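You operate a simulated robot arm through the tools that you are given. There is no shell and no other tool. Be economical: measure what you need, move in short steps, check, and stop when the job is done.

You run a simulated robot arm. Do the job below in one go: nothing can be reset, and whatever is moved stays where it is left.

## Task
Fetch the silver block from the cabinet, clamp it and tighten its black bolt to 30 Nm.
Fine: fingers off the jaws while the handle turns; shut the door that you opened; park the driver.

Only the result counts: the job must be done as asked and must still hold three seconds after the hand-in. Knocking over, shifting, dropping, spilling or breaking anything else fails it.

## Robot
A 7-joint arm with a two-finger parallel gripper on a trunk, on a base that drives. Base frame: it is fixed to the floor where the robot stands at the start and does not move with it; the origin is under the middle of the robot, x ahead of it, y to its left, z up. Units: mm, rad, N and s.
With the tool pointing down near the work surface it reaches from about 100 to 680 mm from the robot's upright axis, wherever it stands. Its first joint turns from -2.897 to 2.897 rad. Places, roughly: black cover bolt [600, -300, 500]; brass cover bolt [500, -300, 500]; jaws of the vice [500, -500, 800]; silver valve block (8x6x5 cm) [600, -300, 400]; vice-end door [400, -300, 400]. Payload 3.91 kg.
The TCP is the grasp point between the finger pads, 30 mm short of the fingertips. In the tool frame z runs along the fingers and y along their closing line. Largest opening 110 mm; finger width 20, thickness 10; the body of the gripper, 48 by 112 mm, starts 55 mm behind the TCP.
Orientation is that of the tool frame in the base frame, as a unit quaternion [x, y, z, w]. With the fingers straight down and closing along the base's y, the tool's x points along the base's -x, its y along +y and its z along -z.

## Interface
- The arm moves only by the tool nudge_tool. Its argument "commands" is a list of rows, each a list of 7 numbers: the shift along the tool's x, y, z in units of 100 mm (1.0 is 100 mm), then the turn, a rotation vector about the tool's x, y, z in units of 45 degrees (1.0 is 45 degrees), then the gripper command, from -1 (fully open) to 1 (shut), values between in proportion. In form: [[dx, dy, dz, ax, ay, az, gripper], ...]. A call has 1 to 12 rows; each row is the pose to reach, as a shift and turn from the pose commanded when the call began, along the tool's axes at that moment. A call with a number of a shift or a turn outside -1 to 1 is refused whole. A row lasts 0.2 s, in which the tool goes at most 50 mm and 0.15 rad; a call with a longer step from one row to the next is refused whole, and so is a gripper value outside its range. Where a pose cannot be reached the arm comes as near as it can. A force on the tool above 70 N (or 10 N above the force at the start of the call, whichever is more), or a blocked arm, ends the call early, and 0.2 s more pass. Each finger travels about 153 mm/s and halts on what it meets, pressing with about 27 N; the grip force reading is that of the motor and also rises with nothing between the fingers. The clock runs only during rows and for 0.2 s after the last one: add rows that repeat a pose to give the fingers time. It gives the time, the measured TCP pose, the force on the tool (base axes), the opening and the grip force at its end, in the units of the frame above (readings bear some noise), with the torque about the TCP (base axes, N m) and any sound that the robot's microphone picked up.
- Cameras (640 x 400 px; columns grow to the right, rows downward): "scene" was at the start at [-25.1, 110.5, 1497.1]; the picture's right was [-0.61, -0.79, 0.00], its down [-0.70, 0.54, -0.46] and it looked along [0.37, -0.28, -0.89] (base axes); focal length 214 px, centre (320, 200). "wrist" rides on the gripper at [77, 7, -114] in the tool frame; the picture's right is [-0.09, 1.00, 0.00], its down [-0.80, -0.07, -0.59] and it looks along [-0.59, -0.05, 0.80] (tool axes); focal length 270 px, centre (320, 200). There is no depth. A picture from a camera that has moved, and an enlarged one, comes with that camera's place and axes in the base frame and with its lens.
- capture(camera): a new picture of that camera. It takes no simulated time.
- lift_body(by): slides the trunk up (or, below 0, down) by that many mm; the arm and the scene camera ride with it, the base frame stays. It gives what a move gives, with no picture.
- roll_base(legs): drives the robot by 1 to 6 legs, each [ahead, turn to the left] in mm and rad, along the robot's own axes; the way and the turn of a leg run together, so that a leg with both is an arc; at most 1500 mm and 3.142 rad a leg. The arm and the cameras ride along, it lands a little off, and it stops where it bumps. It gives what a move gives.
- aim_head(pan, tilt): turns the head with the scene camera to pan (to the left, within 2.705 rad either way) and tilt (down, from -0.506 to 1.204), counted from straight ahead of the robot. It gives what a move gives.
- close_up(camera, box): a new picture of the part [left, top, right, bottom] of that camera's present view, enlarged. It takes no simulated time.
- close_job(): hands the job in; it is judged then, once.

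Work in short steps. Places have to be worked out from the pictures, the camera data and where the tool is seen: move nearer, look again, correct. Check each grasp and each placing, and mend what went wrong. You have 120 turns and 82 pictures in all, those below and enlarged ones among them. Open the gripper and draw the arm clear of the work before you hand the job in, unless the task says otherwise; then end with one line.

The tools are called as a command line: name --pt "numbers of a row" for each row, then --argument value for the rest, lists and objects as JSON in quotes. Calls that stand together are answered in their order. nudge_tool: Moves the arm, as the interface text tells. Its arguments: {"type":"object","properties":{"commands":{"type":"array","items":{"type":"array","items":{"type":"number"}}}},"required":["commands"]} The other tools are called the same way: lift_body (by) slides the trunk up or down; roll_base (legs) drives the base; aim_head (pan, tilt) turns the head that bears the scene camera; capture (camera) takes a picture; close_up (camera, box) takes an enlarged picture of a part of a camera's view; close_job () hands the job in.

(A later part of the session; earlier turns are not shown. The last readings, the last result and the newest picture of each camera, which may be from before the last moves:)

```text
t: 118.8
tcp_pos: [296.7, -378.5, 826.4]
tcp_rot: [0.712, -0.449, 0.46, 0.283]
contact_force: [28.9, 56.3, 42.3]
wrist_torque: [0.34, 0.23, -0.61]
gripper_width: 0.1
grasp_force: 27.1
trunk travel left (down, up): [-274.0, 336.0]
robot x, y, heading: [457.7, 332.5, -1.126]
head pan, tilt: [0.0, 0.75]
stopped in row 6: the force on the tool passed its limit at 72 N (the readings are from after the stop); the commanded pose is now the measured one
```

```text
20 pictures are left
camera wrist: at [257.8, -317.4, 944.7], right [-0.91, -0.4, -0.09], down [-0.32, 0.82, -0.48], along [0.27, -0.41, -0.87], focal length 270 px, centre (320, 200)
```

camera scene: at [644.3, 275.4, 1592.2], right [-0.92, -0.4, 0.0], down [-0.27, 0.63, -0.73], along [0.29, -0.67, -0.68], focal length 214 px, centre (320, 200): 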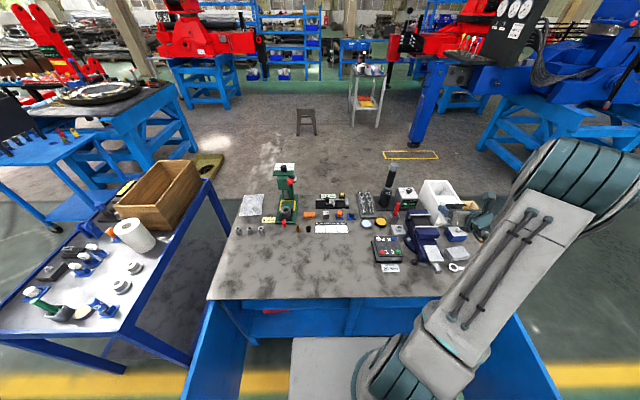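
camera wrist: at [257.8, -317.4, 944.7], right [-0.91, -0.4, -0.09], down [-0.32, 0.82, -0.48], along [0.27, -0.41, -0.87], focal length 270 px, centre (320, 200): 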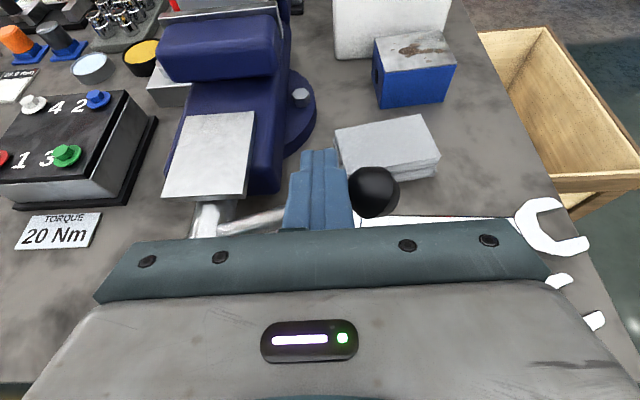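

Resistance of 72 N at ~160° — likely clamped. Back the finger off and look at the jaws.

nudge_tool --pt "0.15 -0.15 -0.08 0 0 0 1" --pt "0.3 -0.2 -0.3 0 0 0 1" --pt "0.4 -0.2 -0.7 0 0 0 1" --pt "0.5 -0.2 -0.9 0 0 0 1" --pt "0.5 -0.2 -0.9 0 0 0 1"

lift_body --by 150

capture --camera "wrist"

```text
t: 120.0
tcp_pos: [278.8, -320.5, 898.4]
tcp_rot: [0.711, -0.458, 0.453, 0.282]
contact_force: [1.2, 0.7, 0.0]
wrist_torque: [0.01, -0.01, 0.02]
gripper_width: 0.0
grasp_force: 27.6
trunk travel left (down, up): [-274.0, 336.0]
robot x, y, heading: [452.5, 333.3, -1.137]
head pan, tilt: [0.0, 0.75]
```

```text
t: 121.8
tcp_pos: [280.7, -322.5, 1048.8]
tcp_rot: [0.712, -0.457, 0.452, 0.281]
contact_force: [1.4, 0.9, -0.4]
wrist_torque: [0.01, -0.01, -0.04]
gripper_width: 0.1
grasp_force: 27.3
trunk travel left (down, up): [-424.0, 186.0]
robot x, y, heading: [454.1, 330.5, -1.134]
head pan, tilt: [0.0, 0.75]
```

```text
19 pictures are left
camera wrist: at [243.9, -263.1, 1167.1], right [-0.92, -0.39, -0.09], down [-0.3, 0.83, -0.46], along [0.26, -0.4, -0.88], focal length 270 px, centre (320, 200)
```

wrist: 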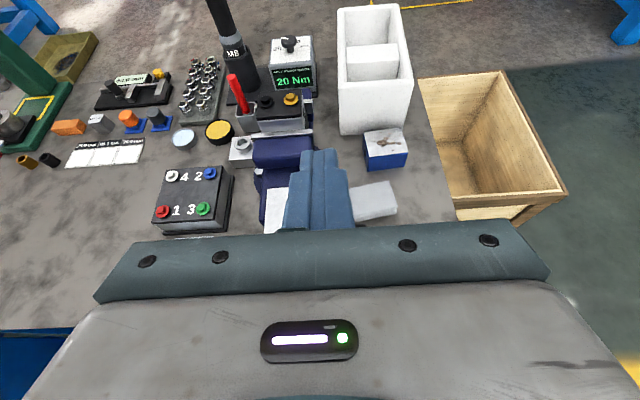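

close_up --camera "wrist" --box '[220, 70, 340, 180]'

```text
3.64 times, centred on (280, 125) of wrist
camera zoom: at [243.9, -263.1, 1167.1], right [-0.92, -0.39, -0.09], down [-0.3, 0.83, -0.46], along [0.26, -0.4, -0.88], focal length 983 px, centre (466, 473)
```

zoom: 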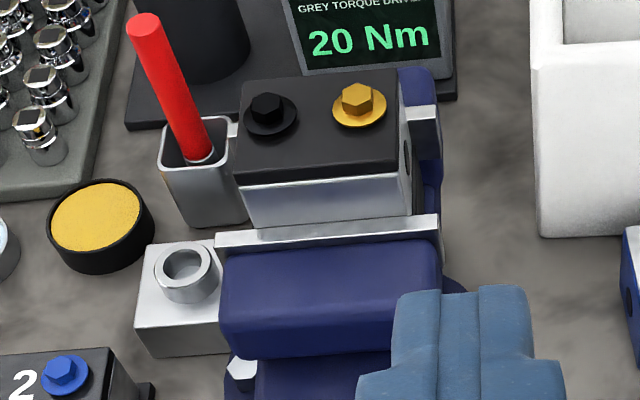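

Front jaw is snug on the block. Next, shut the door: I'll turn left and back off diagonally so I can push the door's outer face along a straight line. First turn and check the floor behind.

roll_base --legs '[[0, 0.815]]'

aim_head --pan 2.6 --tilt 0.5

capture --camera "scene"

```text
t: 124.3
tcp_pos: [820.7, -239.0, 1047.5]
tcp_rot: [0.835, -0.132, 0.528, 0.076]
contact_force: [1.3, 0.4, 0.3]
wrist_torque: [-0.02, 0.03, 0.02]
gripper_width: 0.0
grasp_force: 27.3
trunk travel left (down, up): [-424.0, 186.0]
robot x, y, heading: [456.4, 334.1, -0.307]
head pan, tilt: [0.0, 0.75]
```

```text
t: 126.6
tcp_pos: [821.4, -238.4, 1048.2]
tcp_rot: [0.836, -0.133, 0.527, 0.076]
contact_force: [-0.8, -0.3, -0.3]
wrist_torque: [0.01, -0.03, 0.0]
gripper_width: 0.1
grasp_force: 27.2
trunk travel left (down, up): [-424.0, 186.0]
robot x, y, heading: [452.7, 332.0, -0.307]
head pan, tilt: [2.601, 0.499]
```

```text
17 pictures are left
camera scene: at [368.7, 566.6, 1468.2], right [0.75, 0.66, 0.0], down [0.32, -0.36, -0.88], along [-0.58, 0.66, -0.48], focal length 214 px, centre (320, 200)
```

scene: 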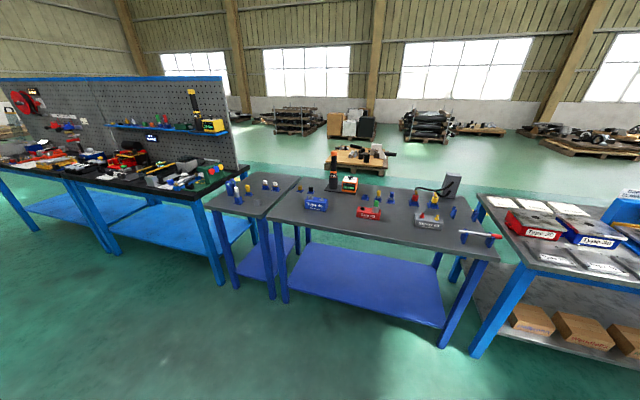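

Tables stand at d≈-1270 behind, leaving room. Back off 1110 mm diagonally and lower the arm to door height.

roll_base --legs '[[-1110, 0]]'

lift_body --by -400

aim_head --pan 0.0 --tilt 0.6

capture --camera "scene"

```text
t: 132.3
tcp_pos: [-225.8, 91.6, 1048.8]
tcp_rot: [0.836, -0.131, 0.528, 0.075]
contact_force: [-0.8, 0.0, 0.0]
wrist_torque: [0.04, -0.01, 0.01]
gripper_width: 0.0
grasp_force: 26.8
trunk travel left (down, up): [-424.0, 186.0]
robot x, y, heading: [-596.3, 663.7, -0.298]
head pan, tilt: [2.601, 0.499]
```

```text
t: 136.1
tcp_pos: [-223.7, 91.3, 648.4]
tcp_rot: [0.836, -0.13, 0.527, 0.074]
contact_force: [-0.3, 0.1, -0.2]
wrist_torque: [0.0, -0.03, 0.0]
gripper_width: 0.3
grasp_force: 27.3
trunk travel left (down, up): [-24.0, 586.0]
robot x, y, heading: [-589.0, 660.4, -0.301]
head pan, tilt: [2.601, 0.499]
```

```text
t: 138.4
tcp_pos: [-223.7, 91.7, 648.5]
tcp_rot: [0.836, -0.131, 0.528, 0.075]
contact_force: [-0.3, 0.1, 0.5]
wrist_torque: [0.0, -0.01, 0.01]
gripper_width: 0.1
grasp_force: 26.8
trunk travel left (down, up): [-24.0, 586.0]
robot x, y, heading: [-592.3, 659.1, -0.303]
head pan, tilt: [0.0, 0.6]
```

```text
16 pictures are left
camera scene: at [-534.9, 801.0, 1059.1], right [-0.3, -0.95, 0.0], down [-0.54, 0.17, -0.83], along [0.79, -0.25, -0.56], focal length 214 px, centre (320, 200)
```

scene: 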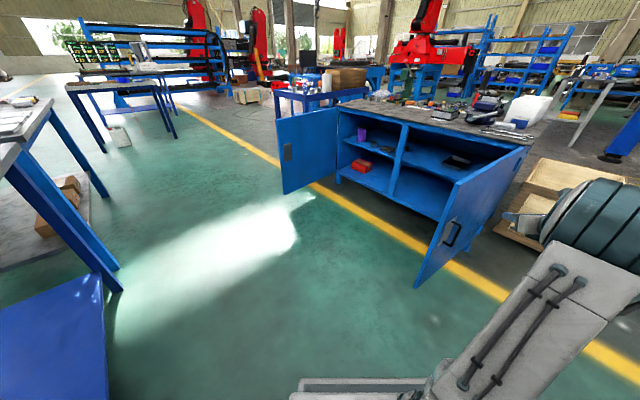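

Door and gripper positions fit. Lower 60 mm more and push along the diagonal.

nudge_tool --pt "-0.3 0 0.15 0 0 0 1" --pt "-0.55 0 0.28 0 0 0 1" --pt "-0.55 0 0.28 0 0 0 1"

roll_base --legs '[[300, 0]]'

```text
t: 139.2
tcp_pos: [-222.5, 92.4, 585.1]
tcp_rot: [0.836, -0.13, 0.528, 0.074]
contact_force: [-1.0, -0.6, -0.2]
wrist_torque: [-0.06, -0.05, -0.05]
gripper_width: 0.3
grasp_force: 27.6
trunk travel left (down, up): [-24.0, 586.0]
robot x, y, heading: [-590.1, 660.0, -0.303]
head pan, tilt: [0.0, 0.6]
```

```text
t: 141.3
tcp_pos: [66.1, 4.4, 584.7]
tcp_rot: [0.836, -0.13, 0.528, 0.074]
contact_force: [0.3, 0.1, 0.8]
wrist_torque: [-0.02, -0.02, 0.01]
gripper_width: 0.3
grasp_force: 27.1
trunk travel left (down, up): [-24.0, 586.0]
robot x, y, heading: [-304.5, 575.2, -0.301]
head pan, tilt: [0.0, 0.6]
```

roll_base --legs '[[140, 0], [130, 0]]'

capture --camera "scene"

```text
t: 143.5
tcp_pos: [322.2, -77.7, 585.7]
tcp_rot: [0.836, -0.131, 0.528, 0.075]
contact_force: [0.3, -0.1, -0.5]
wrist_torque: [0.0, 0.02, 0.0]
gripper_width: 0.0
grasp_force: 26.7
trunk travel left (down, up): [-24.0, 586.0]
robot x, y, heading: [-47.3, 492.5, -0.302]
head pan, tilt: [0.0, 0.6]
```

```text
15 pictures are left
camera scene: at [10.2, 631.8, 1059.1], right [-0.3, -0.95, 0.0], down [-0.54, 0.17, -0.83], along [0.79, -0.25, -0.56], focal length 214 px, centre (320, 200)
```

scene: 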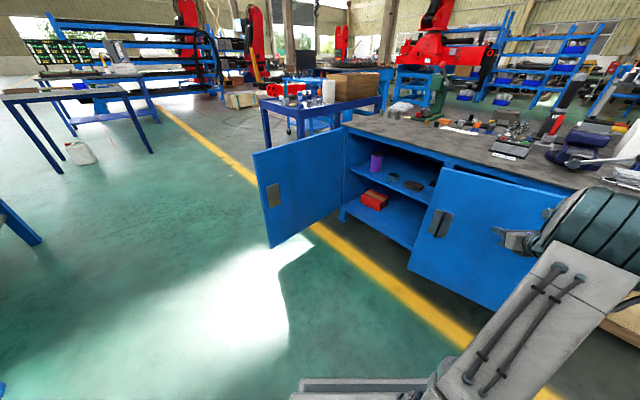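

Door ≈20° from closed. Push straight toward the bench with the arm.

nudge_tool --pt "0.075 0.19 0.15 0 0 0 1" --pt "0.15 0.37 0.3 0 0 0 1" --pt "0.226 0.56 0.445 0 0 0 1" --pt "0.3 0.75 0.59 0 0 0 1" --pt "0.35 0.86 0.68 0 0 0 1"

nudge_tool --pt "0.05 0.11 0.09 0 0 0 1" --pt "0.09 0.22 0.18 0 0 0 1" --pt "0.13 0.33 0.26 0 0 0 1" --pt "0.18 0.45 0.36 0 0 0 1"

```text
t: 144.7
tcp_pos: [370.6, -181.0, 588.4]
tcp_rot: [0.836, -0.132, 0.527, 0.075]
contact_force: [-0.2, 0.5, -0.4]
wrist_torque: [0.01, 0.01, -0.02]
gripper_width: 0.1
grasp_force: 27.3
trunk travel left (down, up): [-24.0, 586.0]
robot x, y, heading: [-48.4, 494.5, -0.301]
head pan, tilt: [0.0, 0.6]
```

```text
t: 145.4
tcp_pos: [381.8, -207.3, 589.9]
tcp_rot: [0.838, -0.125, 0.526, 0.067]
contact_force: [-17.5, 29.2, 10.9]
wrist_torque: [-0.04, -0.18, 0.47]
gripper_width: 0.1
grasp_force: 26.5
trunk travel left (down, up): [-24.0, 586.0]
robot x, y, heading: [-47.9, 489.4, -0.302]
head pan, tilt: [0.0, 0.6]
stopped in row 3: the force on the tool passed its limit at 94 N (the readings are from after the stop); the commanded pose is now the measured one
```

Blocked at d≈372: the door is shut. Draw back and check.

nudge_tool --pt "-0.1 -0.3 -0.25 0 0 0 1" --pt "-0.2 -0.6 -0.5 0 0 0 1" --pt "-0.2 -0.6 -0.7 0 0 0 1"

roll_base --legs '[[-450, 0]]'

lift_body --by 400

aim_head --pan -0.25 --tilt 0.45

capture --camera "scene"

```text
t: 146.2
tcp_pos: [331.2, -127.5, 597.2]
tcp_rot: [0.839, -0.127, 0.525, 0.068]
contact_force: [-0.6, -1.3, -0.9]
wrist_torque: [0.02, -0.01, -0.02]
gripper_width: 0.1
grasp_force: 27.3
trunk travel left (down, up): [-24.0, 586.0]
robot x, y, heading: [-44.4, 493.2, -0.302]
head pan, tilt: [0.0, 0.6]
```

```text
t: 148.9
tcp_pos: [-107.2, 6.2, 598.3]
tcp_rot: [0.838, -0.131, 0.525, 0.07]
contact_force: [0.1, 0.1, 0.3]
wrist_torque: [0.01, -0.01, 0.0]
gripper_width: 0.2
grasp_force: 27.1
trunk travel left (down, up): [-24.0, 586.0]
robot x, y, heading: [-479.7, 629.4, -0.311]
head pan, tilt: [0.0, 0.6]
```

```text
t: 152.8
tcp_pos: [-107.5, 5.3, 999.1]
tcp_rot: [0.838, -0.132, 0.525, 0.071]
contact_force: [0.2, -0.9, 0.0]
wrist_torque: [0.0, -0.03, -0.01]
gripper_width: 0.0
grasp_force: 26.9
trunk travel left (down, up): [-424.0, 186.0]
robot x, y, heading: [-480.1, 628.1, -0.309]
head pan, tilt: [0.0, 0.6]
```

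```text
t: 153.5
tcp_pos: [-106.8, 6.2, 998.7]
tcp_rot: [0.838, -0.131, 0.524, 0.07]
contact_force: [-0.2, 0.6, 0.1]
wrist_torque: [0.0, 0.03, -0.02]
gripper_width: 0.0
grasp_force: 26.5
trunk travel left (down, up): [-424.0, 186.0]
robot x, y, heading: [-480.2, 629.7, -0.312]
head pan, tilt: [-0.25, 0.45]
```

```text
14 pictures are left
camera scene: at [-429.1, 747.1, 1472.6], right [-0.53, -0.85, 0.0], down [-0.37, 0.23, -0.9], along [0.76, -0.48, -0.44], focal length 214 px, centre (320, 200)
```

scene: 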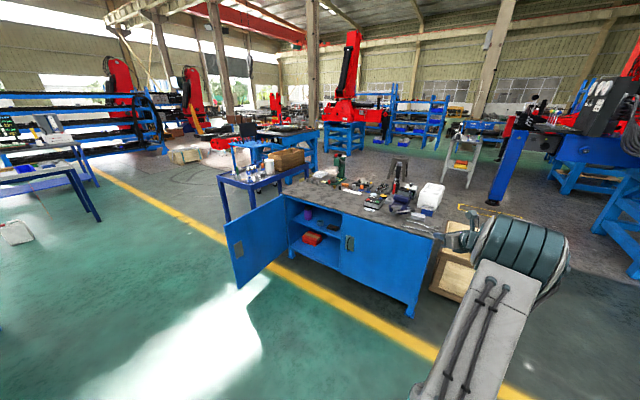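

Door is shut. Now drive around the bench's right end (crate s -540…-150, d 725…1245) to work from behind where driver and controller are reachable. Raise first.

lift_body --by 170

roll_base --legs '[[0, -2.065], [820, 0], [0, 1.233]]'

aim_head --pan 0.1 --tilt 0.45

capture --camera "scene"

```text
t: 155.4
tcp_pos: [-105.8, 5.4, 1168.3]
tcp_rot: [0.838, -0.13, 0.525, 0.069]
contact_force: [-0.3, 0.4, 0.5]
wrist_torque: [-0.01, 0.01, -0.01]
gripper_width: 0.2
grasp_force: 27.1
trunk travel left (down, up): [-594.0, 16.0]
robot x, y, heading: [-483.2, 629.8, -0.314]
head pan, tilt: [-0.25, 0.45]
```

```text
t: 167.9
tcp_pos: [-1302.8, -643.2, 1168.6]
tcp_rot: [0.711, -0.462, 0.45, 0.279]
contact_force: [0.7, -0.9, 0.0]
wrist_torque: [0.01, 0.05, 0.01]
gripper_width: 0.1
grasp_force: 27.2
trunk travel left (down, up): [-594.0, 16.0]
robot x, y, heading: [-1082.0, 50.7, -1.154]
head pan, tilt: [-0.25, 0.45]
```

```text
t: 168.7
tcp_pos: [-1304.0, -643.2, 1167.8]
tcp_rot: [0.712, -0.462, 0.451, 0.278]
contact_force: [1.4, -0.4, -0.6]
wrist_torque: [-0.01, -0.02, -0.01]
gripper_width: 0.0
grasp_force: 27.0
trunk travel left (down, up): [-594.0, 16.0]
robot x, y, heading: [-1084.1, 52.7, -1.155]
head pan, tilt: [0.099, 0.45]
```

```text
13 pictures are left
camera scene: at [-933.3, 100.3, 1642.7], right [-0.87, -0.49, 0.0], down [-0.21, 0.38, -0.9], along [0.44, -0.78, -0.44], focal length 214 px, centre (320, 200)
```

scene: 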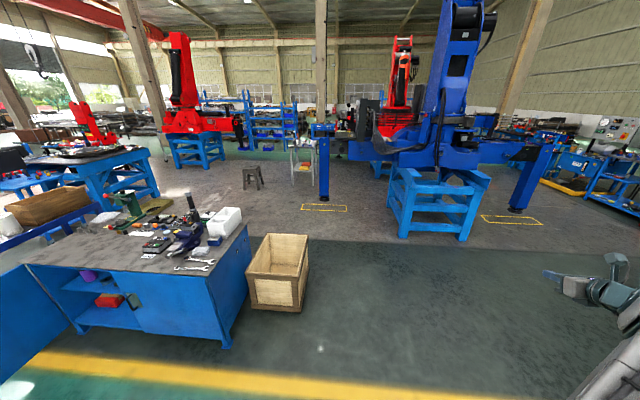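

Route clear, but the arm sticks out right. Re-pose it: tool straight down, in front of the robot.

nudge_tool --pt "0 -0.2 -0.15 0 -0.15 0 1" --pt "0 -0.4 -0.3 0 -0.3 0 1" --pt "0 -0.6 -0.45 0 -0.45 0 1" --pt "0 -0.8 -0.6 0 -0.6 0 1" --pt "0 -1 -0.7 0 -0.7 0 1" --pt "0 -1 -0.7 0 -0.7 0 1"

nudge_tool --pt "0 -0.2 0 0 -0.15 0 1" --pt "0 -0.4 0 0 -0.3 0 1" --pt "0 -0.6 0 0 -0.45 0 1" --pt "0 -0.8 0 0 -0.6 0 1" --pt "0 -1 0 0 -0.7 0 1" --pt "0 -1 0 0 -0.7 0 1"

nudge_tool --pt "0 -0.3 0 0 0 0 1" --pt "0 -0.6 0 0 0 0 1" --pt "0 -1 0 0 0 0 1" --pt "0 -1 0 0 0 0 1"

```text
t: 170.1
tcp_pos: [-1238.7, -545.2, 1201.0]
tcp_rot: [0.806, -0.521, 0.24, 0.143]
contact_force: [-0.3, 0.2, 0.1]
wrist_torque: [-0.02, 0.02, 0.01]
gripper_width: 0.0
grasp_force: 27.2
trunk travel left (down, up): [-594.0, 16.0]
robot x, y, heading: [-1087.6, 51.1, -1.156]
head pan, tilt: [0.099, 0.45]
```

```text
t: 171.5
tcp_pos: [-1149.0, -504.2, 1204.6]
tcp_rot: [0.841, -0.54, 0.012, -0.004]
contact_force: [-0.4, 0.0, 1.0]
wrist_torque: [-0.01, 0.01, -0.03]
gripper_width: 0.0
grasp_force: 26.7
trunk travel left (down, up): [-594.0, 16.0]
robot x, y, heading: [-1082.3, 54.8, -1.156]
head pan, tilt: [0.099, 0.45]
```

```text
t: 172.5
tcp_pos: [-1057.4, -463.3, 1202.7]
tcp_rot: [0.841, -0.54, 0.012, -0.005]
contact_force: [0.1, -0.4, 0.0]
wrist_torque: [-0.03, 0.03, -0.01]
gripper_width: 0.3
grasp_force: 26.8
trunk travel left (down, up): [-594.0, 16.0]
robot x, y, heading: [-1087.2, 51.2, -1.156]
head pan, tilt: [0.099, 0.45]
```

Tool is down and central. Drive along the right side and behind the bench.

roll_base --legs '[[1500, 0.0], [600, 0.0], [0, 1.58], [1165, 0], [0, 1.571]]'

nudge_tool --pt "0 -0.3 0 0 0 0 1" --pt "0 -0.6 0 0 0 0 1" --pt "0 -1 0 0 0 0 1" --pt "0 -1 0 0 0 0 -1"

aim_head --pan 0.0 --tilt 0.8

capture --camera "scene"

```text
t: 196.3
tcp_pos: [771.0, -804.6, 1203.6]
tcp_rot: [0.498, 0.867, -0.005, -0.012]
contact_force: [-0.4, 0.0, 0.2]
wrist_torque: [-0.04, 0.0, 0.0]
gripper_width: 0.0
grasp_force: 26.9
trunk travel left (down, up): [-594.0, 16.0]
robot x, y, heading: [847.9, -1311.9, 2.083]
head pan, tilt: [0.099, 0.45]
```

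```text
t: 197.3
tcp_pos: [684.9, -855.6, 1206.2]
tcp_rot: [0.498, 0.867, -0.005, -0.011]
contact_force: [-1.1, 0.3, 0.5]
wrist_torque: [-0.01, 0.0, 0.01]
gripper_width: 110.0
grasp_force: 0.0
trunk travel left (down, up): [-594.0, 16.0]
robot x, y, heading: [850.2, -1311.4, 2.085]
head pan, tilt: [0.099, 0.45]
```

```text
t: 198.1
tcp_pos: [684.4, -855.7, 1208.1]
tcp_rot: [0.498, 0.867, -0.006, -0.011]
contact_force: [-0.5, -0.5, 1.7]
wrist_torque: [0.01, 0.02, -0.03]
gripper_width: 110.0
grasp_force: 0.0
trunk travel left (down, up): [-594.0, 16.0]
robot x, y, heading: [849.1, -1311.2, 2.078]
head pan, tilt: [0.0, 0.799]
```

```text
12 pictures are left
camera scene: at [717.4, -1383.6, 1612.3], right [0.87, 0.49, 0.0], down [0.35, -0.62, -0.7], along [-0.34, 0.61, -0.72], focal length 214 px, centre (320, 200)
```

scene: 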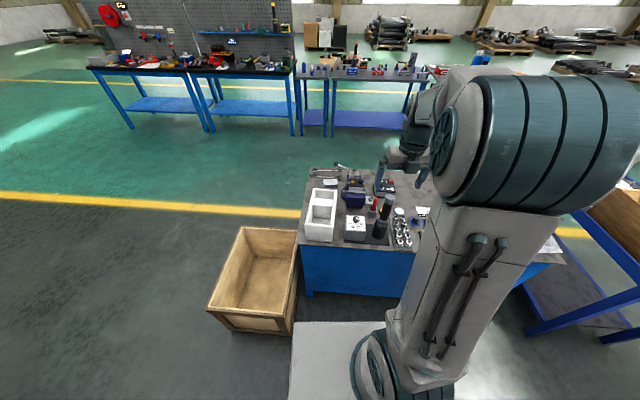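

I'm behind the bench. Align and drive up closer.

roll_base --legs '[[0, -0.08], [215, 0]]'

capture --camera "wrist"

```text
t: 200.3
tcp_pos: [637.6, -647.6, 1205.7]
tcp_rot: [0.538, 0.843, -0.004, -0.013]
contact_force: [0.6, -0.4, 0.6]
wrist_torque: [-0.03, -0.02, 0.0]
gripper_width: 110.1
grasp_force: 0.1
trunk travel left (down, up): [-594.0, 16.0]
robot x, y, heading: [765.0, -1121.2, 1.995]
head pan, tilt: [0.0, 0.799]
```

```text
11 pictures are left
camera wrist: at [614.0, -575.5, 1321.7], right [0.94, 0.34, -0.02], down [0.29, -0.76, 0.58], along [0.18, -0.55, -0.81], focal length 270 px, centre (320, 200)
```

wrist: 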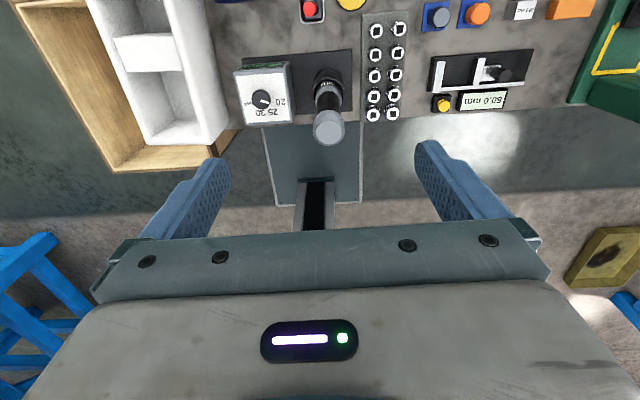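

close_up --camera "wrist" --box '[215, 50, 355, 150]'

```text
4.00 times, centred on (285, 100) of wrist
camera zoom: at [614.0, -575.5, 1321.7], right [0.94, 0.34, -0.02], down [0.29, -0.76, 0.58], along [0.18, -0.55, -0.81], focal length 1081 px, centre (460, 600)
```

zoom: 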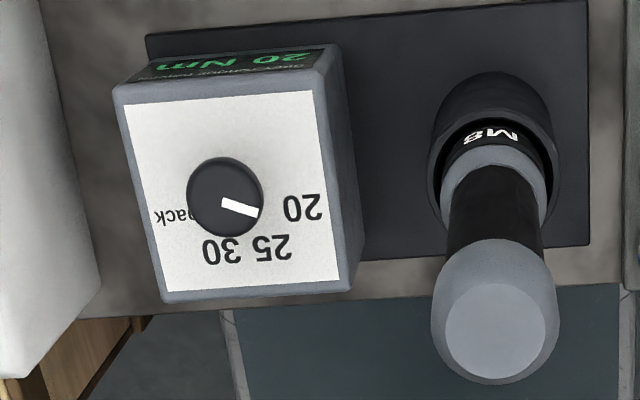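

Dial read from above: 20 at ~9°, 25 at ~50°, 30 at ~94° (clockwise from above). Pre-rotate the tool 85° counter-clockwise while moving over the knob at (548,-740), so the camera stays away from the driver when turning back.

nudge_tool --pt "-0.08 -0.2 0 0 0 -0.17 -1" --pt "-0.16 -0.4 0 0 0 -0.34 -1" --pt "-0.24 -0.6 0 0 0 -0.51 -1" --pt "-0.32 -0.8 0 0 0 -0.68 -1" --pt "-0.4 -1 0 0 0 -0.85 -1" --pt "-0.46 -1 0 0 0 -1 -1" --pt "-0.46 -1 0 0 0 -1 -1"

nudge_tool --pt "0.07 -0.07 0 0 0 -0.15 -1" --pt "0.14 -0.14 0 0 0 -0.3 -1" --pt "0.14 -0.14 0 0 0 -0.45 -1" --pt "0.14 -0.14 0 0 0 -0.6 -1" --pt "0.14 -0.14 0 0 0 -0.75 -1" --pt "0.14 -0.14 0 0 0 -0.89 -1" --pt "0.14 -0.14 0 0 0 -0.89 -0.2"

lift_body --by -240

capture --camera "wrist"

```text
t: 201.9
tcp_pos: [564.8, -733.3, 1206.8]
tcp_rot: [0.173, 0.985, 0.001, -0.013]
contact_force: [-0.6, -0.3, -0.3]
wrist_torque: [0.0, 0.02, 0.01]
gripper_width: 110.0
grasp_force: 0.0
trunk travel left (down, up): [-594.0, 16.0]
robot x, y, heading: [763.9, -1117.6, 1.996]
head pan, tilt: [0.0, 0.799]
```

```text
t: 203.5
tcp_pos: [548.1, -740.2, 1209.0]
tcp_rot: [-0.175, 0.985, 0.004, -0.011]
contact_force: [0.7, -0.2, 0.4]
wrist_torque: [-0.02, 0.03, -0.02]
gripper_width: 65.8
grasp_force: 0.1
trunk travel left (down, up): [-594.0, 16.0]
robot x, y, heading: [761.4, -1120.2, 1.992]
head pan, tilt: [0.0, 0.799]
```

```text
t: 206.0
tcp_pos: [549.0, -740.5, 968.6]
tcp_rot: [-0.174, 0.985, 0.005, -0.011]
contact_force: [0.3, 0.2, -0.4]
wrist_torque: [0.01, -0.05, 0.03]
gripper_width: 66.0
grasp_force: 0.0
trunk travel left (down, up): [-354.0, 256.0]
robot x, y, heading: [760.5, -1119.0, 1.994]
head pan, tilt: [0.0, 0.799]
```

```text
9 pictures are left
camera wrist: at [477.3, -761.7, 1084.7], right [-0.26, 0.97, 0.01], down [0.79, 0.2, 0.58], along [0.55, 0.16, -0.82], focal length 270 px, centre (320, 200)
```

wrist: 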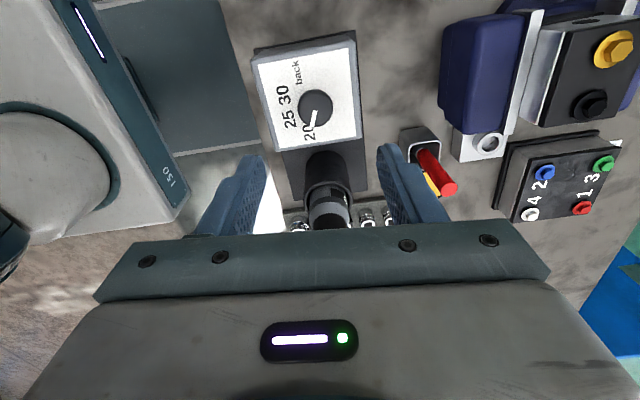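

Knob is centred under the tool. Lower so the tips straddle the knob and close.

lift_body --by -120

nudge_tool --pt "0 0 0.05 0 0 0 -0.2" --pt "0 0 0.1 0 0 0 -0.2" --pt "0 0 0.1 0 0 0 0.2" --pt "0 0 0.1 0 0 0 1" --pt "0 0 0.1 0 0 0 1" --pt "0 0 0.1 0 0 0 1"

```text
t: 207.5
tcp_pos: [548.9, -740.6, 848.4]
tcp_rot: [-0.175, 0.985, 0.004, -0.012]
contact_force: [0.4, -0.5, 0.6]
wrist_torque: [-0.03, 0.0, 0.0]
gripper_width: 66.3
grasp_force: 0.1
trunk travel left (down, up): [-234.0, 376.0]
robot x, y, heading: [763.5, -1119.0, 1.989]
head pan, tilt: [0.0, 0.799]
```

```text
t: 208.9
tcp_pos: [549.7, -743.9, 837.9]
tcp_rot: [-0.175, 0.985, 0.003, -0.011]
contact_force: [10.1, -26.1, -8.0]
wrist_torque: [-0.36, 0.02, -0.06]
gripper_width: 33.6
grasp_force: 45.0
trunk travel left (down, up): [-234.0, 376.0]
robot x, y, heading: [765.6, -1117.9, 1.996]
head pan, tilt: [0.0, 0.799]
```

Knob gripped (33.6 mm). Centre by 3 mm and turn clockwise 45°, then 37°.

nudge_tool --pt "0 -0.035 0 0 0 0 1" --pt "0 -0.035 0 0 0 0.17 1" --pt "0 -0.035 0 0 0 0.34 1" --pt "0 -0.035 0 0 0 0.51 1" --pt "0 -0.035 0 0 0 0.68 1" --pt "0 -0.035 0 0 0 0.85 1" --pt "0 -0.035 0 0 0 1 1" --pt "0 -0.035 0 0 0 1 1"

nudge_tool --pt "0 0 0 0 0 0.17 1" --pt "0 0 0 0 0 0.34 1" --pt "0 0 0 0 0 0.51 1" --pt "0 0 0 0 0 0.68 1" --pt "0 0 0 0 0 0.84 1" --pt "0 0 0 0 0 0.84 1"

close_up --camera "wrist" --box '[200, 20, 440, 200]'

```text
t: 210.7
tcp_pos: [550.4, -742.3, 838.5]
tcp_rot: [0.218, 0.976, 0.001, -0.014]
contact_force: [-1.2, 7.6, -7.0]
wrist_torque: [0.12, -0.25, 0.01]
gripper_width: 33.4
grasp_force: 44.9
trunk travel left (down, up): [-234.0, 376.0]
robot x, y, heading: [761.5, -1122.7, 1.991]
head pan, tilt: [0.0, 0.799]
```

```text
t: 211.8
tcp_pos: [551.9, -742.1, 838.8]
tcp_rot: [0.435, 0.9, 0.001, -0.012]
contact_force: [12.4, 19.7, -11.7]
wrist_torque: [0.34, -0.45, 0.03]
gripper_width: 33.6
grasp_force: 44.4
out of reach, approached as far as the arm can: row 4, 5
trunk travel left (down, up): [-234.0, 376.0]
robot x, y, heading: [759.3, -1118.0, 1.981]
head pan, tilt: [0.0, 0.799]
stopped in row 5: the force on the tool passed its limit at 87 N (the readings are from after the stop); the commanded pose is now the measured one
```

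```text
2.22 times, centred on (320, 110) of wrist
camera zoom: at [510.9, -679.4, 955.0], right [0.84, 0.55, -0.01], down [0.45, -0.68, 0.58], along [0.31, -0.49, -0.82], focal length 601 px, centre (320, 400)
```

zoom: 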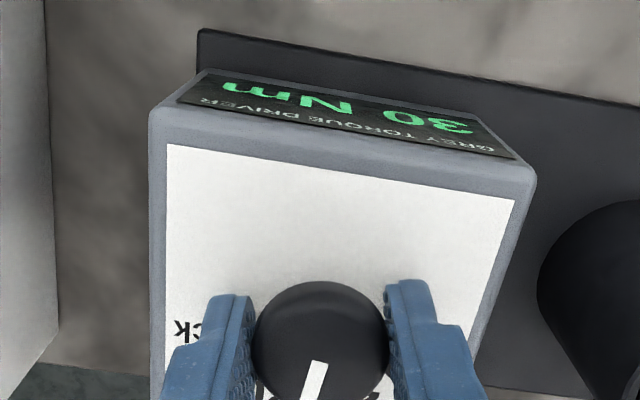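

Display reads 30 Nm. Release and rise.

nudge_tool --pt "0 0 0 0 0 0 0.3" --pt "0 0 0 0 0 0 -0.1" --pt "0 0 -0.2 0 0 0 -0.1" --pt "0 0 -0.5 0 0 0 -0.1" --pt "0 0 -0.5 0 0 0 -0.1"

lift_body --by 250

close_up --camera "wrist" --box '[180, 0, 500, 200]'

```text
t: 213.0
tcp_pos: [549.5, -748.3, 889.8]
tcp_rot: [0.434, 0.901, 0.003, -0.012]
contact_force: [0.4, 0.4, 0.2]
wrist_torque: [0.01, 0.01, 0.01]
gripper_width: 60.6
grasp_force: 0.0
trunk travel left (down, up): [-234.0, 376.0]
robot x, y, heading: [761.8, -1115.4, 1.988]
head pan, tilt: [0.0, 0.799]
```

```text
t: 215.5
tcp_pos: [549.1, -747.3, 1139.1]
tcp_rot: [0.433, 0.901, 0.002, -0.013]
contact_force: [0.4, 1.0, 0.7]
wrist_torque: [0.0, 0.02, 0.02]
gripper_width: 60.4
grasp_force: 0.0
trunk travel left (down, up): [-484.0, 126.0]
robot x, y, heading: [755.5, -1118.7, 1.985]
head pan, tilt: [0.0, 0.799]
```

```text
2.00 times, centred on (340, 100) of wrist
camera zoom: at [508.9, -685.2, 1255.1], right [0.83, 0.55, -0.01], down [0.46, -0.68, 0.58], along [0.31, -0.48, -0.82], focal length 541 px, centre (280, 400)
```

zoom: 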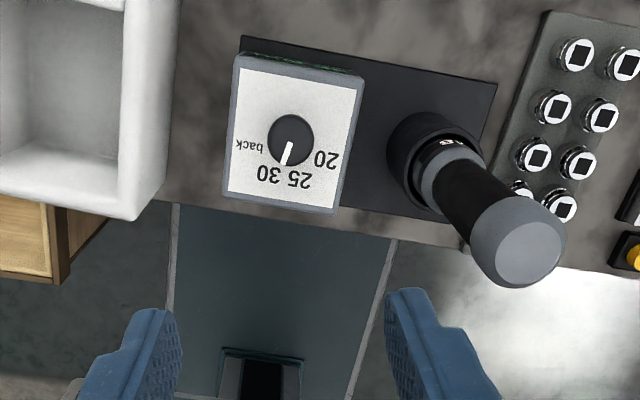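

30 Nm set. Driver's cap centre ≈(658,-696), top ≈980. Move over it and rotate the tool back counter-clockwise to leave turning range.

nudge_tool --pt "-0.06 0.2 0 0 0 -0.16 -0.4" --pt "-0.12 0.4 0 0 0 -0.32 -0.4" --pt "-0.17 0.6 0 0 0 -0.48 -0.4" --pt "-0.23 0.8 0 0 0 -0.64 -0.4" --pt "-0.275 1 0 0 0 -0.8 -0.4" --pt "-0.275 1 0 0 0 -0.8 -0.4"

nudge_tool --pt "-0.09 0.13 0 0 0 -0.16 -0.4" --pt "-0.09 0.13 0 0 0 -0.32 -0.4" --pt "-0.09 0.13 0 0 0 -0.48 -0.4" --pt "-0.09 0.13 0 0 0 -0.64 -0.4" --pt "-0.09 0.13 0 0 0 -0.8 -0.4" --pt "-0.09 0.13 0 0 0 -0.8 -0.4"

capture --camera "wrist"

```text
t: 216.9
tcp_pos: [644.3, -707.4, 1137.9]
tcp_rot: [0.134, 0.991, 0.005, -0.012]
contact_force: [-0.1, 0.4, 0.9]
wrist_torque: [-0.01, 0.0, -0.01]
gripper_width: 76.7
grasp_force: 0.0
trunk travel left (down, up): [-484.0, 126.0]
robot x, y, heading: [762.6, -1120.2, 1.984]
head pan, tilt: [0.0, 0.799]
```

```text
t: 218.3
tcp_pos: [656.4, -696.7, 1137.4]
tcp_rot: [-0.179, 0.984, 0.009, -0.009]
contact_force: [-0.1, -0.8, -0.1]
wrist_torque: [0.0, 0.02, -0.01]
gripper_width: 76.8
grasp_force: 0.1
trunk travel left (down, up): [-484.0, 126.0]
robot x, y, heading: [756.0, -1117.0, 1.981]
head pan, tilt: [0.0, 0.799]
```

```text
6 pictures are left
camera wrist: at [584.6, -719.3, 1253.2], right [-0.27, 0.96, 0.02], down [0.79, 0.21, 0.58], along [0.56, 0.17, -0.81], focal length 270 px, centre (320, 200)
```

wrist: 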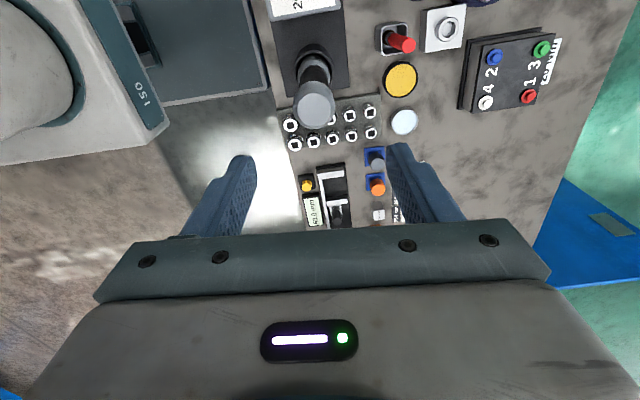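

Aligned with the driver. Lower and grip the top of the handle.

lift_body --by -189

nudge_tool --pt "-0.02 0 0 0 0 0 0" --pt "-0.02 0 0 0 0 0 0.4" --pt "-0.02 0 0 0 0 0 1" --pt "-0.02 0 0 0 0 0 1" --pt "-0.02 0 0 0 0 0 1"

```text
t: 220.4
tcp_pos: [656.1, -695.8, 948.3]
tcp_rot: [-0.179, 0.984, 0.01, -0.009]
contact_force: [0.0, -0.5, 0.1]
wrist_torque: [0.0, 0.02, 0.01]
gripper_width: 77.0
grasp_force: 0.1
trunk travel left (down, up): [-295.0, 315.0]
robot x, y, heading: [759.9, -1117.4, 1.986]
head pan, tilt: [0.0, 0.799]
```

```text
t: 221.6
tcp_pos: [657.7, -695.9, 948.2]
tcp_rot: [-0.178, 0.984, 0.009, -0.009]
contact_force: [0.2, -1.5, 1.9]
wrist_torque: [-0.38, -0.23, 0.0]
gripper_width: 42.2
grasp_force: 27.2
trunk travel left (down, up): [-295.0, 315.0]
robot x, y, heading: [762.9, -1121.6, 1.982]
head pan, tilt: [0.0, 0.799]
```

Gripped the driver (42 mm). Lift it straight out of its dock.

lift_body --by 40

lift_body --by 185

```text
t: 222.4
tcp_pos: [658.6, -695.4, 987.3]
tcp_rot: [-0.178, 0.984, 0.009, -0.009]
contact_force: [0.2, 0.6, -9.0]
wrist_torque: [-0.03, 0.03, 0.0]
gripper_width: 41.8
grasp_force: 26.9
trunk travel left (down, up): [-335.0, 275.0]
robot x, y, heading: [762.6, -1120.1, 1.989]
head pan, tilt: [0.0, 0.799]
```

```text
t: 224.5
tcp_pos: [657.2, -695.2, 1172.6]
tcp_rot: [-0.179, 0.984, 0.009, -0.008]
contact_force: [0.8, -0.1, -9.1]
wrist_torque: [-0.04, -0.02, -0.01]
gripper_width: 42.0
grasp_force: 27.3
trunk travel left (down, up): [-520.0, 90.0]
robot x, y, heading: [762.3, -1115.3, 1.987]
head pan, tilt: [0.0, 0.799]
```

Driver held (0.9 kg). Drive 35 mm closer and carry it over the black bolt (≈476,-528).

roll_base --legs '[[35, 0]]'

nudge_tool --pt "0.14 0.24 0 0 0 0 1" --pt "0.28 0.48 0 0 0 0 1" --pt "0.42 0.72 0 0 0 0 1" --pt "0.55 0.94 0 0 0 0 1" --pt "0.55 0.94 0 0 0 0 1"

nudge_tool --pt "0.14 0.24 0 0 0 0 1" --pt "0.28 0.48 0 0 0 0 1" --pt "0.42 0.72 0 0 0 0 1" --pt "0.55 0.94 0 0 0 0 1" --pt "0.55 0.94 0 0 0 0 1"

```text
t: 225.3
tcp_pos: [642.6, -662.6, 1171.0]
tcp_rot: [-0.178, 0.984, 0.009, -0.008]
contact_force: [-0.3, 0.1, -9.5]
wrist_torque: [-0.03, 0.02, 0.01]
gripper_width: 41.6
grasp_force: 26.8
trunk travel left (down, up): [-520.0, 90.0]
robot x, y, heading: [746.4, -1083.2, 1.985]
head pan, tilt: [0.0, 0.799]
```

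```text
t: 226.6
tcp_pos: [556.1, -594.7, 1174.0]
tcp_rot: [-0.178, 0.984, 0.008, -0.009]
contact_force: [0.2, -0.1, -9.4]
wrist_torque: [-0.03, 0.0, 0.01]
gripper_width: 41.4
grasp_force: 27.4
trunk travel left (down, up): [-520.0, 90.0]
robot x, y, heading: [746.8, -1085.9, 1.985]
head pan, tilt: [0.0, 0.799]
```

```text
t: 227.8
tcp_pos: [473.4, -527.6, 1177.2]
tcp_rot: [-0.178, 0.984, 0.008, -0.01]
contact_force: [-0.6, 0.3, -8.6]
wrist_torque: [-0.05, 0.08, 0.01]
gripper_width: 41.8
grasp_force: 26.3
trunk travel left (down, up): [-520.0, 90.0]
robot x, y, heading: [748.7, -1081.9, 1.985]
head pan, tilt: [0.0, 0.799]
```

lift_body --by -30

close_up --camera "wrist" --box '[220, 20, 420, 170]'

```text
t: 228.5
tcp_pos: [473.6, -527.6, 1146.8]
tcp_rot: [-0.178, 0.984, 0.008, -0.009]
contact_force: [0.3, -0.2, -8.4]
wrist_torque: [-0.04, 0.05, -0.01]
gripper_width: 41.7
grasp_force: 27.4
trunk travel left (down, up): [-490.0, 120.0]
robot x, y, heading: [751.5, -1086.1, 1.986]
head pan, tilt: [0.0, 0.799]
```

```text
2.67 times, centred on (320, 95) of wrist
camera zoom: at [402.0, -549.8, 1262.8], right [-0.27, 0.96, 0.02], down [0.79, 0.21, 0.58], along [0.56, 0.17, -0.81], focal length 721 px, centre (320, 480)
```

zoom: 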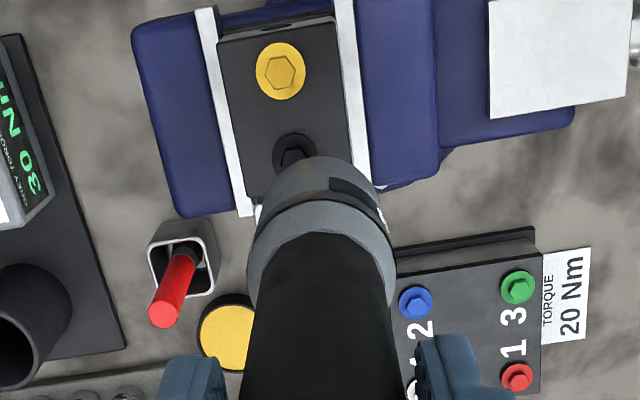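

The block is gripped between both jaws and the display shows 30 Nm. The bolt is ≈(482,-533); correct tool tilt 1.1° and shift (-4.6,-8.2) mm, lower 25 mm and re-check.

nudge_tool --pt "-0.02 -0.04 0 0.012 0 0 1" --pt "-0.046 -0.082 0 0.0245 0 0 1" --pt "-0.046 -0.082 0 0.0245 0 0 1"

lift_body --by -15

close_up --camera "wrist" --box '[260, 40, 380, 130]'

```text
t: 229.3
tcp_pos: [482.3, -533.2, 1148.7]
tcp_rot: [-0.179, 0.984, -0.001, -0.006]
contact_force: [-0.2, 0.8, -9.0]
wrist_torque: [-0.02, 0.05, 0.0]
gripper_width: 41.6
grasp_force: 26.8
trunk travel left (down, up): [-490.0, 120.0]
robot x, y, heading: [748.2, -1084.6, 1.976]
head pan, tilt: [0.0, 0.799]
```

```text
t: 229.9
tcp_pos: [480.7, -533.9, 1133.4]
tcp_rot: [-0.179, 0.984, -0.001, -0.007]
contact_force: [0.3, -0.3, -8.5]
wrist_torque: [-0.01, 0.04, 0.0]
gripper_width: 41.7
grasp_force: 27.5
trunk travel left (down, up): [-475.0, 135.0]
robot x, y, heading: [746.1, -1083.4, 1.984]
head pan, tilt: [0.0, 0.799]
```

```text
4.44 times, centred on (320, 85) of wrist
camera zoom: at [407.8, -554.0, 1248.6], right [-0.27, 0.96, 0.0], down [0.78, 0.22, 0.58], along [0.56, 0.16, -0.81], focal length 1201 px, centre (320, 711)
```

zoom: 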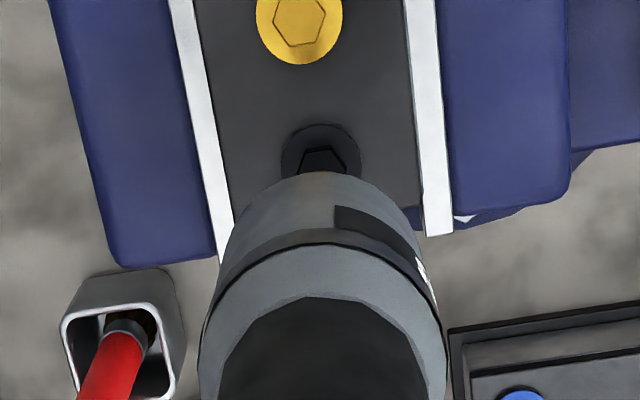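

Driver and bolt are aligned laterally. Lower in steps, watching the force.

lift_body --by -25

lift_body --by -12

lift_body --by -10

```text
t: 230.6
tcp_pos: [480.6, -533.1, 1108.6]
tcp_rot: [-0.179, 0.984, -0.001, -0.007]
contact_force: [0.6, 0.4, -8.3]
wrist_torque: [-0.02, 0.02, 0.0]
gripper_width: 41.5
grasp_force: 27.4
trunk travel left (down, up): [-450.0, 160.0]
robot x, y, heading: [746.0, -1084.9, 1.982]
head pan, tilt: [0.0, 0.799]
```

```text
t: 231.2
tcp_pos: [480.8, -532.7, 1096.1]
tcp_rot: [-0.179, 0.984, -0.001, -0.007]
contact_force: [-0.2, -0.6, -7.8]
wrist_torque: [-0.02, -0.01, 0.01]
gripper_width: 41.6
grasp_force: 26.9
trunk travel left (down, up): [-438.0, 172.0]
robot x, y, heading: [748.4, -1082.6, 1.984]
head pan, tilt: [0.0, 0.799]
```

```text
t: 231.8
tcp_pos: [480.5, -534.0, 1086.6]
tcp_rot: [-0.18, 0.984, -0.001, -0.008]
contact_force: [-2.6, 0.8, -6.6]
wrist_torque: [-0.07, 0.16, -0.01]
gripper_width: 41.6
grasp_force: 27.5
trunk travel left (down, up): [-428.0, 182.0]
robot x, y, heading: [745.8, -1083.9, 1.985]
head pan, tilt: [0.0, 0.799]
```

lift_body --by -4

lift_body --by -4

```text
t: 232.3
tcp_pos: [480.7, -533.3, 1085.0]
tcp_rot: [-0.179, 0.984, 0.001, -0.007]
contact_force: [-1.1, -0.8, 10.3]
wrist_torque: [-0.4, 0.16, -0.01]
gripper_width: 41.5
grasp_force: 26.2
trunk travel left (down, up): [-424.0, 186.0]
robot x, y, heading: [748.2, -1085.6, 1.986]
head pan, tilt: [0.0, 0.799]
```

```text
t: 232.9
tcp_pos: [481.9, -534.9, 1079.9]
tcp_rot: [-0.179, 0.984, 0.002, -0.008]
contact_force: [0.7, -3.0, 20.8]
wrist_torque: [-0.41, -0.47, -0.05]
gripper_width: 41.7
grasp_force: 26.6
trunk travel left (down, up): [-420.0, 190.0]
robot x, y, heading: [746.3, -1083.4, 1.986]
head pan, tilt: [0.0, 0.799]
```

Contact ~29 N on the bolt. Turn clockwise 45° keeping light pressure and read the torque.

nudge_tool --pt "0 0 0.01 0 0 0.12 1" --pt "0 0 0.01 0 0 0.24 1" --pt "0 0 0.02 0 0 0.36 1" --pt "0 0 0.02 0 0 0.48 1" --pt "0 0 0.02 0 0 0.6 1" --pt "0 0 0.02 0 0 0.72 1" --pt "0 0 0.02 0 0 0.84 1" --pt "0 0 0.02 0 0 1 1"

```text
t: 234.7
tcp_pos: [478.6, -533.8, 1075.5]
tcp_rot: [0.212, 0.977, -0.004, -0.007]
contact_force: [-1.0, 4.1, 5.1]
wrist_torque: [0.78, 0.31, 0.08]
gripper_width: 40.4
grasp_force: 26.9
trunk travel left (down, up): [-420.0, 190.0]
robot x, y, heading: [748.5, -1087.9, 1.982]
head pan, tilt: [0.0, 0.799]
```

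The socket sank ~4 mm with little torque; press on further to see whether it has seated.

lift_body --by -5

lift_body --by -5

```text
t: 235.2
tcp_pos: [480.9, -534.7, 1073.8]
tcp_rot: [0.212, 0.977, -0.002, -0.008]
contact_force: [-0.1, 2.1, 22.8]
wrist_torque: [0.4, -0.27, 0.03]
gripper_width: 40.8
grasp_force: 27.1
trunk travel left (down, up): [-415.0, 195.0]
robot x, y, heading: [748.3, -1088.5, 1.983]
head pan, tilt: [0.0, 0.799]
```

```text
t: 235.8
tcp_pos: [481.9, -536.8, 1071.3]
tcp_rot: [0.211, 0.977, 0.0, -0.009]
contact_force: [0.7, 3.0, 43.1]
wrist_torque: [0.46, -0.58, -0.04]
gripper_width: 40.3
grasp_force: 26.5
trunk travel left (down, up): [-410.0, 200.0]
robot x, y, heading: [749.1, -1086.5, 1.982]
head pan, tilt: [0.0, 0.799]
```

close_up --camera "wrist" --box '[220, 20, 420, 170]'

```text
2.67 times, centred on (320, 95) of wrist
camera zoom: at [416.4, -498.9, 1187.0], right [0.49, 0.87, -0.01], down [0.71, -0.4, 0.58], along [0.5, -0.29, -0.81], focal length 721 px, centre (320, 480)
```

zoom: 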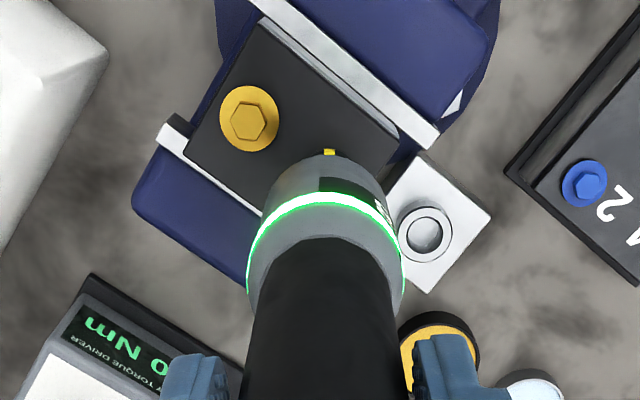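

The driver's ring now glows green and a yellow mark shows on the bolt. Hold the pressure for two seconds and listen.

nudge_tool --pt "0 0 0 0 0 0 1" --pt "0 0 0 0 0 0 1" --pt "0 0 0 0 0 0 1" --pt "0 0 0 0 0 0 1" --pt "0 0 0 0 0 0 1" --pt "0 0 0 0 0 0 1" --pt "0 0 0 0 0 0 1" --pt "0 0 0 0 0 0 1" --pt "0 0 0 0 0 0 1" --pt "0 0 0 0 0 0 1"

close_up --camera "wrist" --box '[220, 20, 420, 170]'

```text
t: 238.0
tcp_pos: [481.2, -537.4, 1071.8]
tcp_rot: [0.211, 0.977, 0.001, -0.01]
contact_force: [2.5, 2.3, 44.0]
wrist_torque: [0.46, -0.85, 0.0]
gripper_width: 40.2
grasp_force: 26.7
trunk travel left (down, up): [-410.0, 200.0]
robot x, y, heading: [745.4, -1085.8, 1.984]
head pan, tilt: [0.0, 0.799]
```

```text
2.67 times, centred on (320, 95) of wrist
camera zoom: at [416.1, -499.2, 1187.0], right [0.49, 0.87, -0.01], down [0.71, -0.4, 0.58], along [0.5, -0.29, -0.81], focal length 721 px, centre (320, 480)
```

zoom: 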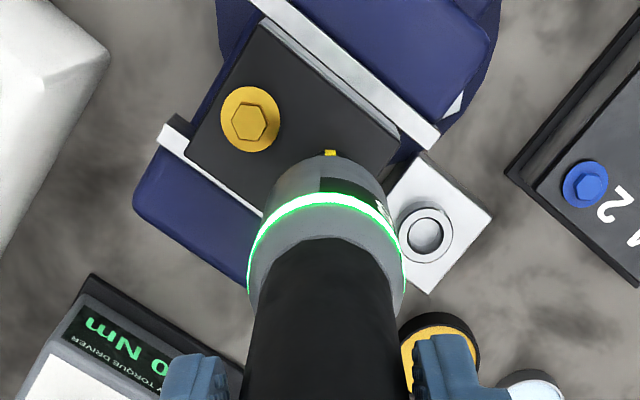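

Green ring steady and witness mark present. Lift straight off the bolt.

lift_body --by 30

lift_body --by 80

nudge_tool --pt "-0.16 -0.05 0 0 0 -0.15 1" --pt "-0.32 -0.1 0 0 0 -0.3 1" --pt "-0.48 -0.15 0 0 0 -0.45 1" --pt "-0.64 -0.2 0 0 0 -0.6 1" --pt "-0.8 -0.26 0 0 0 -0.75 1" --pt "-1 -0.32 0 0 0 -0.9 1" --pt "-1 -0.32 0 0 0 -1 1" --pt "-1 -0.32 0 0 0 -1 1"

```text
t: 238.7
tcp_pos: [478.8, -534.5, 1094.0]
tcp_rot: [0.21, 0.978, -0.005, -0.006]
contact_force: [0.1, -0.5, -10.0]
wrist_torque: [0.05, -0.02, -0.03]
gripper_width: 40.2
grasp_force: 27.3
trunk travel left (down, up): [-440.0, 170.0]
robot x, y, heading: [750.7, -1082.5, 1.986]
head pan, tilt: [0.0, 0.799]
```

```text
t: 239.9
tcp_pos: [480.5, -534.2, 1176.0]
tcp_rot: [0.212, 0.977, -0.004, -0.005]
contact_force: [-0.9, 0.5, -8.1]
wrist_torque: [0.03, -0.01, 0.03]
gripper_width: 40.5
grasp_force: 26.7
trunk travel left (down, up): [-520.0, 90.0]
robot x, y, heading: [746.0, -1083.6, 1.979]
head pan, tilt: [0.0, 0.799]
```

```text
t: 241.7
tcp_pos: [557.5, -602.8, 1174.7]
tcp_rot: [-0.179, 0.984, -0.002, -0.007]
contact_force: [-0.8, -0.4, -8.3]
wrist_torque: [-0.01, 0.02, -0.01]
gripper_width: 40.1
grasp_force: 27.1
trunk travel left (down, up): [-520.0, 90.0]
robot x, y, heading: [745.4, -1085.8, 1.982]
head pan, tilt: [0.0, 0.799]
```

Carry the driver back over its dock.

nudge_tool --pt "-0.1 -0.2 0 0 0 0 1" --pt "-0.2 -0.4 0 0 0 0 1" --pt "-0.307 -0.61 0 0 0 0 1" --pt "-0.307 -0.61 0 0 0 0 1"

nudge_tool --pt "-0.1 -0.2 0 0 0 0 1" --pt "-0.2 -0.4 0 0 0 0 1" --pt "-0.307 -0.61 0 0 0 0 1" --pt "-0.307 -0.61 0 0 0 0 1" --pt "-0.307 -0.61 0 0 0 0 1"

```text
t: 242.7
tcp_pos: [608.3, -649.1, 1173.4]
tcp_rot: [-0.179, 0.984, -0.003, -0.007]
contact_force: [-0.1, 1.3, -8.3]
wrist_torque: [0.0, 0.04, 0.0]
gripper_width: 40.2
grasp_force: 27.4
trunk travel left (down, up): [-520.0, 90.0]
robot x, y, heading: [745.3, -1086.2, 1.983]
head pan, tilt: [0.0, 0.799]
```

```text
t: 243.9
tcp_pos: [656.8, -695.4, 1172.0]
tcp_rot: [-0.178, 0.984, -0.002, -0.008]
contact_force: [-0.1, 0.4, -9.3]
wrist_torque: [0.0, 0.04, 0.03]
gripper_width: 40.8
grasp_force: 27.5
trunk travel left (down, up): [-520.0, 90.0]
robot x, y, heading: [747.3, -1086.6, 1.983]
head pan, tilt: [0.0, 0.799]
```

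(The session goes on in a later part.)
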